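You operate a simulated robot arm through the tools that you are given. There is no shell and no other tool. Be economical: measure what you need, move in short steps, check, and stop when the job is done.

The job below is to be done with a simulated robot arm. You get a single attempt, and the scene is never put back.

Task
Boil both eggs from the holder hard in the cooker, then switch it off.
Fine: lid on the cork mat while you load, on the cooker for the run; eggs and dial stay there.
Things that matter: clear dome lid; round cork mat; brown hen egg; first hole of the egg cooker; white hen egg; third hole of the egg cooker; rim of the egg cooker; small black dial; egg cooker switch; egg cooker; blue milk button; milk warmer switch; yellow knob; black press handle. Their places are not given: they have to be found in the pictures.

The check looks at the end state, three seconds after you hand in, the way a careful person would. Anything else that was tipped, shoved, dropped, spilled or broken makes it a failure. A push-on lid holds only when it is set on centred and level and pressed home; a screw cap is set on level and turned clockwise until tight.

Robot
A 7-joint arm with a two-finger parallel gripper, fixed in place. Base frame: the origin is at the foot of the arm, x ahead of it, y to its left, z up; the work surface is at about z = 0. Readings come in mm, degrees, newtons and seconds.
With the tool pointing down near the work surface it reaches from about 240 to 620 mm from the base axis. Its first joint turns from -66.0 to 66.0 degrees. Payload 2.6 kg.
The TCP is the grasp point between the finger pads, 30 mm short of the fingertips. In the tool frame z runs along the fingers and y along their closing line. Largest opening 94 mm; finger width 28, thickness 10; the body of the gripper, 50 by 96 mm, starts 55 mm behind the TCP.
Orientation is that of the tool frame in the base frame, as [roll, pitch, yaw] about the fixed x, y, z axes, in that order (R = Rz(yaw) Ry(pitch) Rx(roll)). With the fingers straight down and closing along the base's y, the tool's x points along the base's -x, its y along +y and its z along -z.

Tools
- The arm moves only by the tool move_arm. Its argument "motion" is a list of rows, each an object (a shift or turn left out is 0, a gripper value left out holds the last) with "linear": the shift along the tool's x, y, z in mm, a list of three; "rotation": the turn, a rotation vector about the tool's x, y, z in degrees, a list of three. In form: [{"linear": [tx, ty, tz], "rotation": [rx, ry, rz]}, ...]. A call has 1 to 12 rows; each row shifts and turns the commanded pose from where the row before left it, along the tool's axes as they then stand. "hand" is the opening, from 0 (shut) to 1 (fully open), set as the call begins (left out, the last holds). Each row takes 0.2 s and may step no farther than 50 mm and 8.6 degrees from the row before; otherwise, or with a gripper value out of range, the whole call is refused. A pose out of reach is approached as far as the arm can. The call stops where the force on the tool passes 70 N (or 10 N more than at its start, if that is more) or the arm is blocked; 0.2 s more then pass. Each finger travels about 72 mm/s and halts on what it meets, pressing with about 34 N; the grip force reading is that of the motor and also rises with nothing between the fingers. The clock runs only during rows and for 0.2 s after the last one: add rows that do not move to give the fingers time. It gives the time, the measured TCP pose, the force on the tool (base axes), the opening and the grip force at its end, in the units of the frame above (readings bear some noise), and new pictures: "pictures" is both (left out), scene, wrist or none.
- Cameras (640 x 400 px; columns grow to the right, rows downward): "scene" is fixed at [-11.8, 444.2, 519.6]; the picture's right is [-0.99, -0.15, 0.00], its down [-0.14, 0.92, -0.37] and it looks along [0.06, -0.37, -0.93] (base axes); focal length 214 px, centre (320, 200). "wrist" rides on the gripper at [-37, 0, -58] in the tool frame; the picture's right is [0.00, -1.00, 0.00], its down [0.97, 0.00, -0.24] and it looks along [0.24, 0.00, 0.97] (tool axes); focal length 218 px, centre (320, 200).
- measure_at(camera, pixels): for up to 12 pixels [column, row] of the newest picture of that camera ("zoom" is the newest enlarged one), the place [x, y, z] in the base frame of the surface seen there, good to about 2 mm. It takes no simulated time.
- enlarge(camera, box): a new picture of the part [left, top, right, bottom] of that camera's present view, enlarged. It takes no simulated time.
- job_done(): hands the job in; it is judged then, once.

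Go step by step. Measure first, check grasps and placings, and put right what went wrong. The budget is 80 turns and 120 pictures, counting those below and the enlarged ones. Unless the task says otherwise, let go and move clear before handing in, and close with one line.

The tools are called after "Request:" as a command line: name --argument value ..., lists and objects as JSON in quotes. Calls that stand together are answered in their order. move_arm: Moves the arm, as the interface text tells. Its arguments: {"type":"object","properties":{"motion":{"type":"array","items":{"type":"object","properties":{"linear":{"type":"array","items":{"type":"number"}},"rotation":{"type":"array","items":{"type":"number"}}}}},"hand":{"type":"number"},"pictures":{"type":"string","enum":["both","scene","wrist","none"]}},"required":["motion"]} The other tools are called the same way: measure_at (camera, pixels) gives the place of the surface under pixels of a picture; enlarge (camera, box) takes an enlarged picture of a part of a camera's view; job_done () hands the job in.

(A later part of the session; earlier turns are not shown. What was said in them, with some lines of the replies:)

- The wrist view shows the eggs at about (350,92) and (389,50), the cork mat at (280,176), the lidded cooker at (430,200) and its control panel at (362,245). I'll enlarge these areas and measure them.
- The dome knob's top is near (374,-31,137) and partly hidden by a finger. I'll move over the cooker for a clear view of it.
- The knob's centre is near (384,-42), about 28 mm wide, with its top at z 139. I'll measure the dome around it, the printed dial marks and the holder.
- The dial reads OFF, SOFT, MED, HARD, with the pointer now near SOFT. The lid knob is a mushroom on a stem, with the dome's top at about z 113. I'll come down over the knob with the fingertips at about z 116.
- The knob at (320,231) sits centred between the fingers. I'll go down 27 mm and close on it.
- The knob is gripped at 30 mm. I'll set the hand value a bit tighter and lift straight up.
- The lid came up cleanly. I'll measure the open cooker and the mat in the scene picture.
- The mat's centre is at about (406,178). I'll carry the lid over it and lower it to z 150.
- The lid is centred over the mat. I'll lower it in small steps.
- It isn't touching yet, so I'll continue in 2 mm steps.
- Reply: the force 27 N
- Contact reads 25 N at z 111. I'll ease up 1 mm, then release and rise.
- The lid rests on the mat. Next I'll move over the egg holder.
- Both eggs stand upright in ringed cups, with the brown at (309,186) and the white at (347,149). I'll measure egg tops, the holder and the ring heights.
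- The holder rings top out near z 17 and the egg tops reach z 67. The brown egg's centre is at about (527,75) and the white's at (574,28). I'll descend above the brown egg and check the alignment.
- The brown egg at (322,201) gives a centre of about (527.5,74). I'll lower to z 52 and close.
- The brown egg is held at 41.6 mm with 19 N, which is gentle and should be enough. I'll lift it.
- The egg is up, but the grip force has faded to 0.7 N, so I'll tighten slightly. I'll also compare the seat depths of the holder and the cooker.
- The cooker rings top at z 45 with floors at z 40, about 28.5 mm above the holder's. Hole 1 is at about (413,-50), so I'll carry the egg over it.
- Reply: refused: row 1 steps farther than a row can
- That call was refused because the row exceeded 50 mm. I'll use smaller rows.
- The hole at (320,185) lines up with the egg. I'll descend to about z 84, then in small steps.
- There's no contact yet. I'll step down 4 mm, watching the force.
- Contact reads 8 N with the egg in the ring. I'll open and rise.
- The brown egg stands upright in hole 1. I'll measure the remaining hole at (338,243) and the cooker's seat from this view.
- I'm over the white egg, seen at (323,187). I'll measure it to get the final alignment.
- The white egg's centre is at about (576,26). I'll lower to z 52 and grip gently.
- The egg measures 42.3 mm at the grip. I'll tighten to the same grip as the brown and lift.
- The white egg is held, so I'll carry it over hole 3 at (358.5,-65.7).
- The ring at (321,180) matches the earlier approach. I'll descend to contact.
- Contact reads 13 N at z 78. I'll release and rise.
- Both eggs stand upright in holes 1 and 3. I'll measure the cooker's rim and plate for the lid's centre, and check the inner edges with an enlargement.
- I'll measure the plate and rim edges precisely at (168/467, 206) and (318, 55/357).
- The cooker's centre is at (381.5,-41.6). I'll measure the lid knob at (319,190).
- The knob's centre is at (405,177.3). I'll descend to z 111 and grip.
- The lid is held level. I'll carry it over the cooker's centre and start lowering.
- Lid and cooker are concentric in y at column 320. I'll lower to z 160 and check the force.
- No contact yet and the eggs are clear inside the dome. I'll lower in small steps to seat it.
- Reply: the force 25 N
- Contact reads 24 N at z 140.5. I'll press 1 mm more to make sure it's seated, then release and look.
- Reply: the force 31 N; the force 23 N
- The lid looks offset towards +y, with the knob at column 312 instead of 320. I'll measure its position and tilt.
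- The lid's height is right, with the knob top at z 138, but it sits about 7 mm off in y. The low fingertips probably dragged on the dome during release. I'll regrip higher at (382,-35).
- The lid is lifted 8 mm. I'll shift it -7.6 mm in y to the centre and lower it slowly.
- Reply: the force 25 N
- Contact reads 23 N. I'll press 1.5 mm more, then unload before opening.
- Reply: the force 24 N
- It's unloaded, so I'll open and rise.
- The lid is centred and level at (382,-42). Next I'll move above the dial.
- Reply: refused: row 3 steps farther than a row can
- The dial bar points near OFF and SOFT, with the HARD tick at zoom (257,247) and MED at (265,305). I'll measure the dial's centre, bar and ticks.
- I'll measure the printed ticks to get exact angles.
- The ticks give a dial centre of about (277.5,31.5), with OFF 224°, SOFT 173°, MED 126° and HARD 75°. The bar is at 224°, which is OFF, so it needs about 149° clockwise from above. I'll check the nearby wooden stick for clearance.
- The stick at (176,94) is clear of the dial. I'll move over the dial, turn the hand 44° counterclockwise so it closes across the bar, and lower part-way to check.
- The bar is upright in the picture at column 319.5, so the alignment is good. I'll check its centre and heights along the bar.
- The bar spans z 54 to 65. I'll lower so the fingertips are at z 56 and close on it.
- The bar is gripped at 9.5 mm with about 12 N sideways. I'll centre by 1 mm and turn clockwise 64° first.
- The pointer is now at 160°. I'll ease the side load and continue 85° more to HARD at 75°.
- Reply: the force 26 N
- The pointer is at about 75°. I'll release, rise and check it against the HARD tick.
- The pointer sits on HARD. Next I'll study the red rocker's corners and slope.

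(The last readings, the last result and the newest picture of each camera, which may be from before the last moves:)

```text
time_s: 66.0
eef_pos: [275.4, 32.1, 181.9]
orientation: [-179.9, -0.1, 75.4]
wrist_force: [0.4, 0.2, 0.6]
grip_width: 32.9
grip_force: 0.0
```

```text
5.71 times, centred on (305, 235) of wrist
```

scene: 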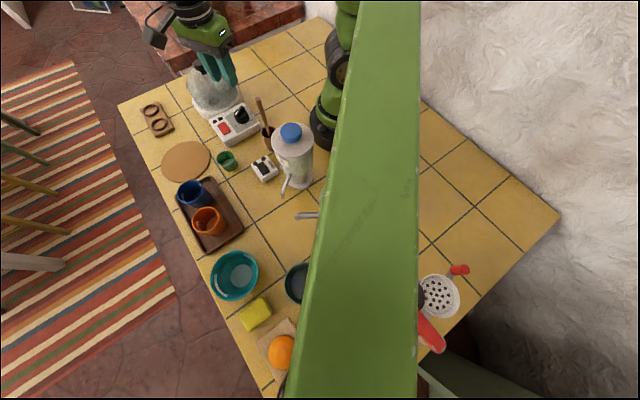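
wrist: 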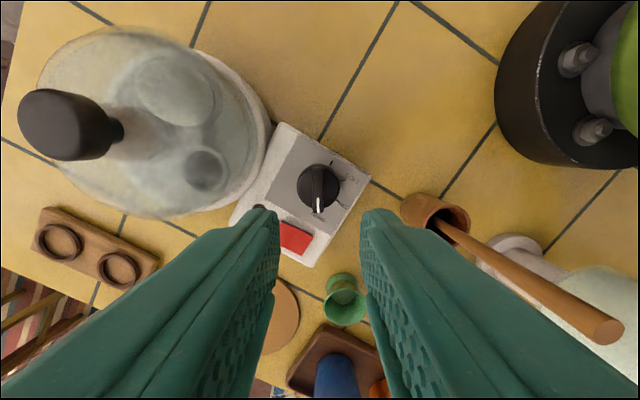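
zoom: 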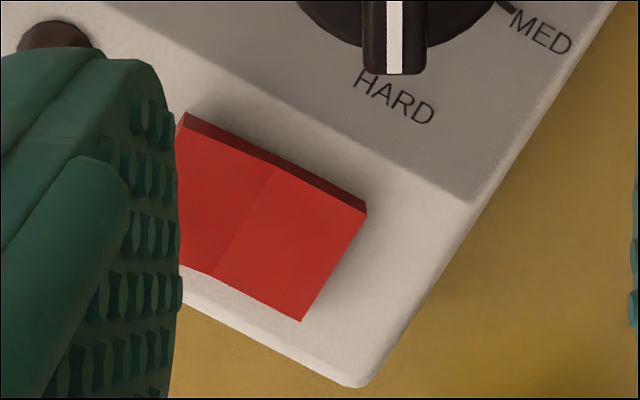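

The rocker's raised end is near (329,66) at z 41 and its low end near (303,87) at z 35. I'll press the raised end with closed fingers, with the hand aligned to the panel.

Request:
move_arm --motion '[{"rotation": [0, 0, -8.6]}, {"rotation": [0, 0, -8.6]}, {"rotation": [0, 0, -8.6]}, {"rotation": [0, 0, -8.6]}, {"rotation": [0, 0, -8.6]}, {"rotation": [0, 0, -8.6]}, {"rotation": [0, 0, -8.2]}, {"linear": [-6.8, 29.3, 0]}, {"linear": [-6.8, 29.3, 0]}, {}]' --hand 0 --pictures "none"

Request:
move_arm --motion '[{"linear": [0, 0, 40]}, {"linear": [0, 0, 40]}, {"linear": [0, 0, 18]}, {}]' --pictures "both"

Request:
enlarge --camera "scene" --box '[195, 88, 275, 148]'

```text
time_s: 68.2
eef_pos: [328.0, 63.4, 180.9]
orientation: [-180.0, 0.0, 135.3]
wrist_force: [0.1, -0.2, -0.5]
grip_width: 0.1
grip_force: 33.4
```

```text
time_s: 69.2
eef_pos: [328.5, 65.3, 83.1]
orientation: [180.0, 0.1, 135.3]
wrist_force: [-0.5, 0.6, -0.6]
grip_width: 0.1
grip_force: 33.0
```

scene: 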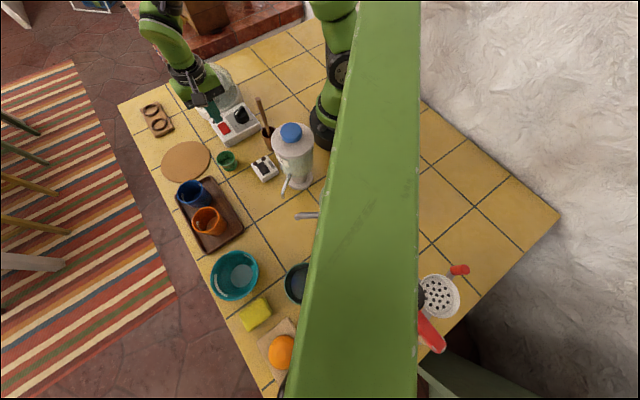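
wrist: 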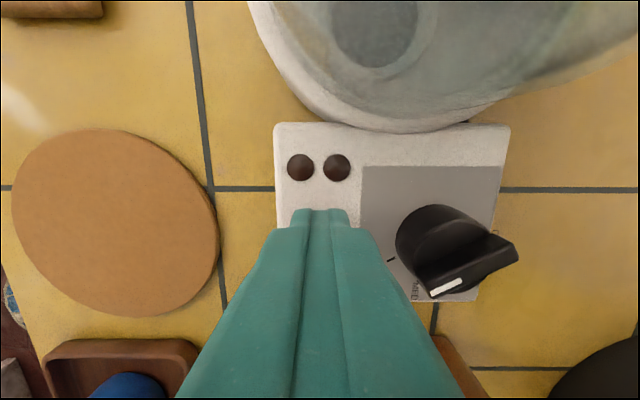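

```text
6.67 times, centred on (235, 118) of scene
```

zoom: 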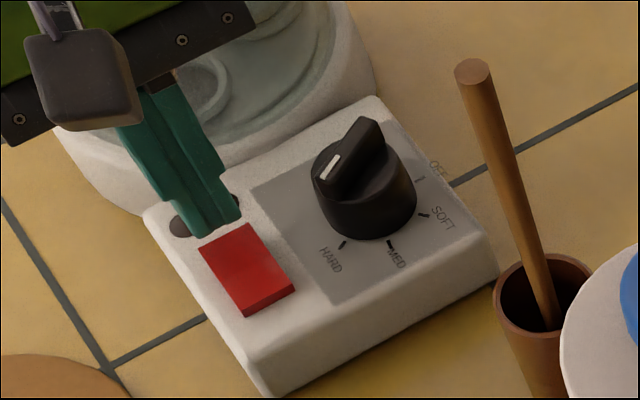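

The fingers are over the rocker's raised end. I'll press down in small steps.

Request:
move_arm --motion '[{"linear": [0, 0, 9]}, {"linear": [0, 0, 3]}, {"linear": [0, 0, 2]}, {}]' --pictures "none"

```text
time_s: 70.2
eef_pos: [328.1, 63.8, 68.8]
orientation: [179.9, 0.0, 135.4]
wrist_force: [0.5, -0.2, 1.6]
grip_width: 0.0
grip_force: 33.5
```

Request:
move_arm --motion '[{"linear": [0, 0, 1.5]}, {"linear": [0, 0, 1.5]}, {}]' --pictures "scene"

Request:
enlarge --camera "scene" --box '[195, 88, 275, 148]'

```text
time_s: 70.9
eef_pos: [328.2, 65.1, 69.7]
orientation: [179.9, 0.1, 135.1]
wrist_force: [-0.3, -0.7, 1.9]
grip_width: 0.0
grip_force: 32.9
stopped in row 3: the force on the tool passed its limit (the readings are from after the stop); the commanded pose is now the measured one
```

scene: 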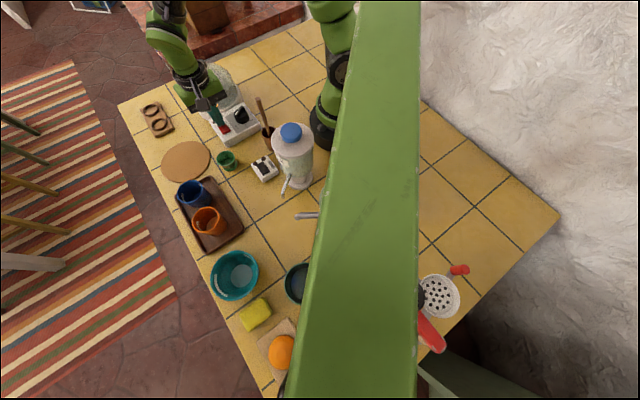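

```text
6.67 times, centred on (235, 118) of scene
```

zoom: 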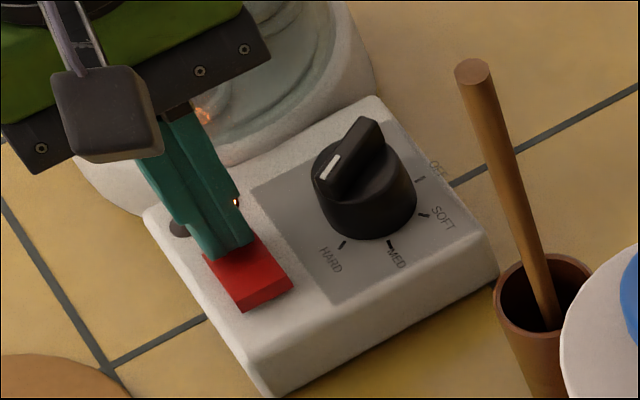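

Force passed the limit and a lamp appears to glow, so the switch has probably flipped. I'll rise and look.

Request:
move_arm --motion '[{"linear": [0, 0, -30]}, {"linear": [0, 0, -40]}, {"linear": [0, -20, -20]}, {}]'

Request:
enlarge --camera "scene" --box '[195, 88, 275, 148]'

Request:
enlarge --camera "wrist" --box '[220, 120, 420, 260]'

```text
time_s: 71.9
eef_pos: [313.0, 51.2, 160.5]
orientation: [179.8, 0.1, 135.1]
wrist_force: [-0.4, 0.2, -0.3]
grip_width: 0.0
grip_force: 32.6
```

scene: 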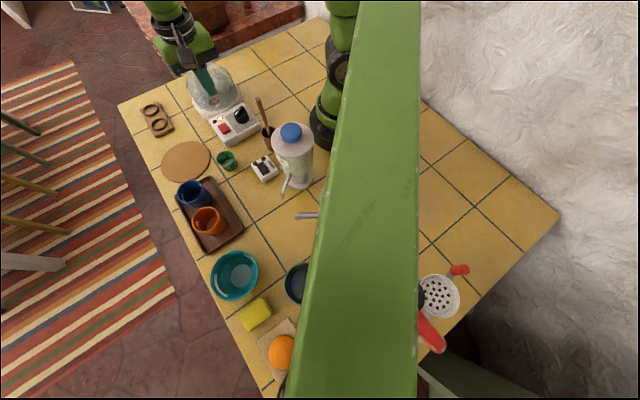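
wrist: 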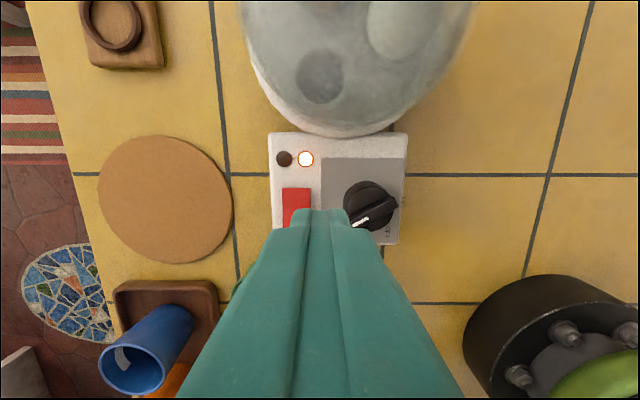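

```text
6.67 times, centred on (235, 118) of scene
```

zoom: 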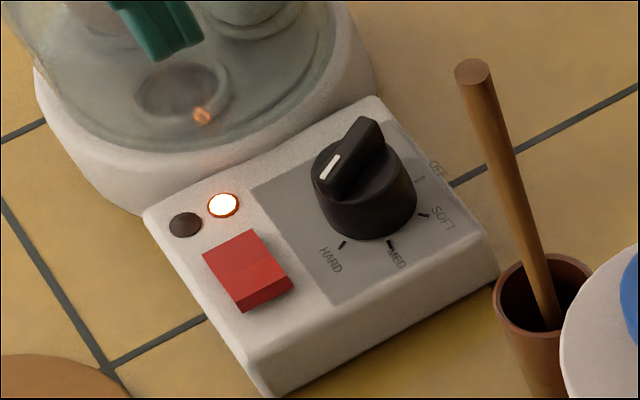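

```text
2.86 times, centred on (320, 190) of wrist
```

zoom: 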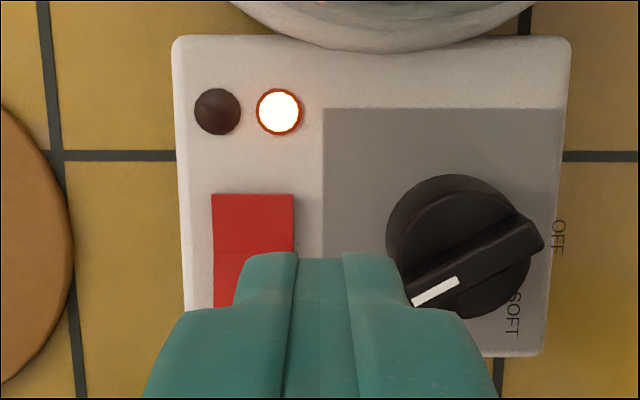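

The switch is on: the right lamp (223,205 in the zoom) is lit, and the other will presumably signal done. I'll position over the rocker's other end and wait.

Request:
move_arm --motion '[{"linear": [16.8, 19, 0]}, {"linear": [16.8, 0, 0]}, {}, {}, {}, {}, {}, {}, {}, {}, {}, {}]' --pictures "none"

Request:
move_arm --motion '[{}, {}, {}, {}, {}, {}, {}, {}, {}, {}, {}, {}]' --pictures "none"

Request:
move_arm --motion '[{}, {}, {}, {}, {}, {}, {}, {}, {}, {}, {}, {}]' --pictures "wrist"

```text
time_s: 74.5
eef_pos: [303.3, 87.7, 159.2]
orientation: [179.7, 0.0, 135.1]
wrist_force: [0.4, 0.3, -0.2]
grip_width: 0.3
grip_force: 33.2
```

```text
time_s: 77.1
eef_pos: [302.3, 87.4, 160.0]
orientation: [179.8, -0.1, 135.2]
wrist_force: [1.6, 0.2, 0.5]
grip_width: 0.1
grip_force: 33.0
```

```text
time_s: 79.7
eef_pos: [303.3, 88.3, 159.2]
orientation: [179.8, 0.0, 135.1]
wrist_force: [0.0, -0.1, -0.4]
grip_width: 0.0
grip_force: 33.0
```

wrist: 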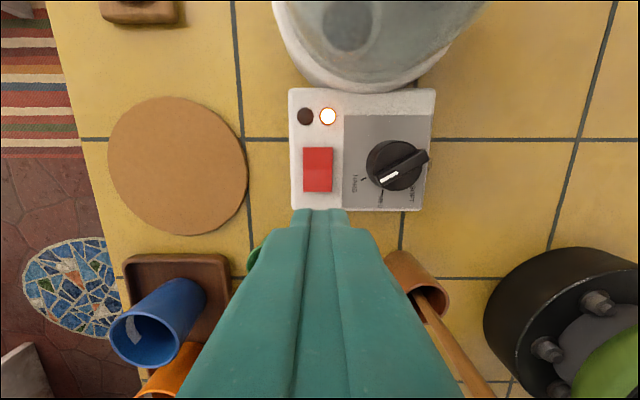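

It's still heating, with the dial on HARD. I'll keep waiting.

Request:
move_arm --motion '[{}, {}, {}, {}, {}, {}, {}, {}, {}, {}, {}, {}]' --pictures "none"

Request:
move_arm --motion '[{}, {}, {}, {}, {}, {}, {}, {}, {}, {}, {}, {}]' --pictures "none"

Request:
move_arm --motion '[{}, {}, {}, {}, {}, {}, {}, {}, {}, {}, {}, {}]' --pictures "none"

Request:
enlarge --camera "wrist" --box '[270, 80, 450, 220]'

```text
time_s: 82.3
eef_pos: [301.8, 88.8, 159.7]
orientation: [179.8, 0.0, 135.1]
wrist_force: [0.1, 0.6, 0.7]
grip_width: 0.1
grip_force: 32.9
```

```text
time_s: 84.9
eef_pos: [302.0, 88.7, 158.5]
orientation: [179.8, 0.1, 135.1]
wrist_force: [-0.3, 0.1, 0.8]
grip_width: 0.0
grip_force: 33.2
```

```text
time_s: 87.5
eef_pos: [302.8, 86.6, 158.7]
orientation: [179.7, 0.0, 135.1]
wrist_force: [0.0, 0.4, 0.8]
grip_width: 0.1
grip_force: 32.9
```

```text
2.86 times, centred on (360, 150) of wrist
```

zoom: 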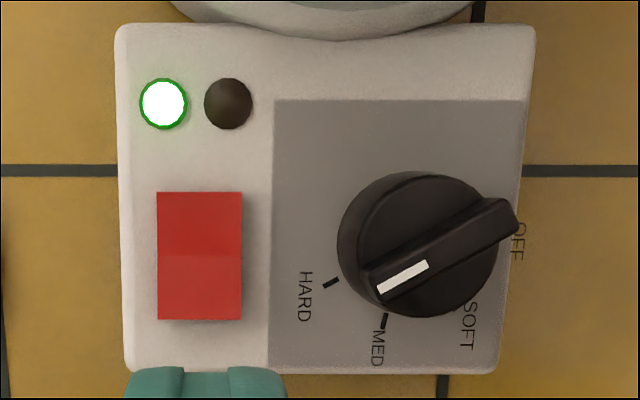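

The green lamp is on, so the eggs are done. I'll press the rocker's other end to switch off.

Request:
move_arm --motion '[{"linear": [0, 0, 40]}, {"linear": [0, 0, 36]}, {"linear": [0, 0, 9]}, {"linear": [0, 0, 3]}, {"linear": [0, 0, 2]}, {}]' --pictures "none"

Request:
move_arm --motion '[{"linear": [0, 0, 1.5]}, {"linear": [0, 0, 1.5]}, {}]' --pictures "scene"

Request:
enlarge --camera "scene" --box '[195, 88, 275, 148]'

```text
time_s: 88.9
eef_pos: [303.1, 86.5, 68.7]
orientation: [179.8, -0.1, 135.1]
wrist_force: [-2.3, 0.0, 4.8]
grip_width: 0.0
grip_force: 33.1
```

```text
time_s: 89.5
eef_pos: [303.6, 87.5, 69.9]
orientation: [179.8, 0.1, 134.7]
wrist_force: [-3.4, -0.7, 7.2]
grip_width: 0.0
grip_force: 33.5
stopped in row 2: the force on the tool passed its limit (the readings are from after the stop); the commanded pose is now the measured one
```

scene: 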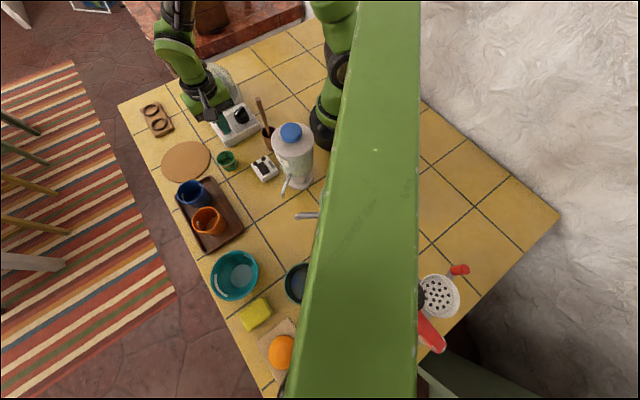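

```text
6.67 times, centred on (235, 118) of scene
```

zoom: 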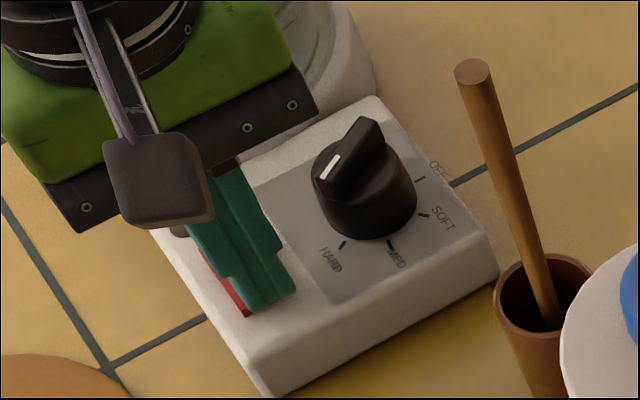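

I'll rise and move aside to check the lamps, the switch and the lid.

Request:
move_arm --motion '[{"linear": [0, 0, -40]}, {"linear": [0, 0, -45]}, {"linear": [0, 0, -45]}, {"linear": [0, 0, -45]}, {"linear": [40, 0, 0]}, {}, {}]'

Request:
enlarge --camera "scene" --box '[180, 58, 276, 148]'

Request:
measure_at --camera "zoom" --pixels '[[120, 30]]'

```text
time_s: 91.1
eef_pos: [275.3, 116.5, 244.8]
orientation: [179.7, 0.0, 134.9]
wrist_force: [0.3, 0.3, -0.5]
grip_width: 0.0
grip_force: 33.4
```

scene: 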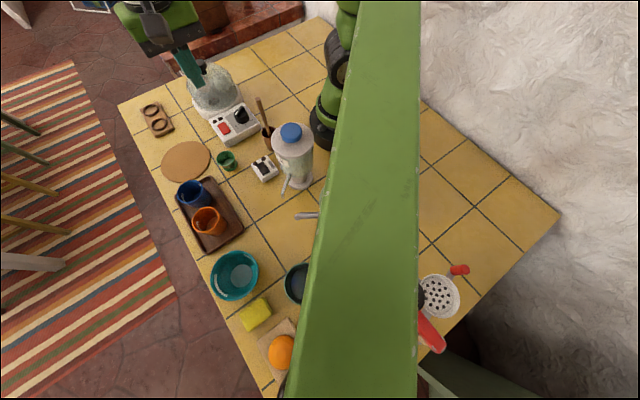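
wrist: 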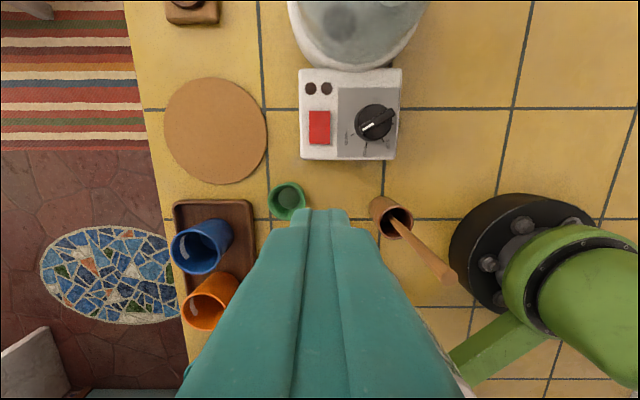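

```text
4.44 times, centred on (228, 103) of scene
```

zoom: 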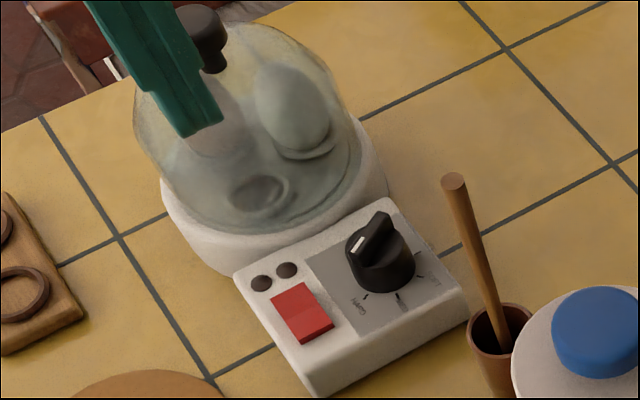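

```text
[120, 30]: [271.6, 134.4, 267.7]
```

Both lamps are out, the rocker is back to off and the dial is on HARD. Both eggs are inside, the lid is seated, and the arm is clear, so I'm handing in.

Request:
job_done

```text
The job is handed in.
```

Both eggs ran in the cooker on HARD until the green lamp came on. The cooker is now switched off, with the eggs and lid in place and the dial still on HARD.
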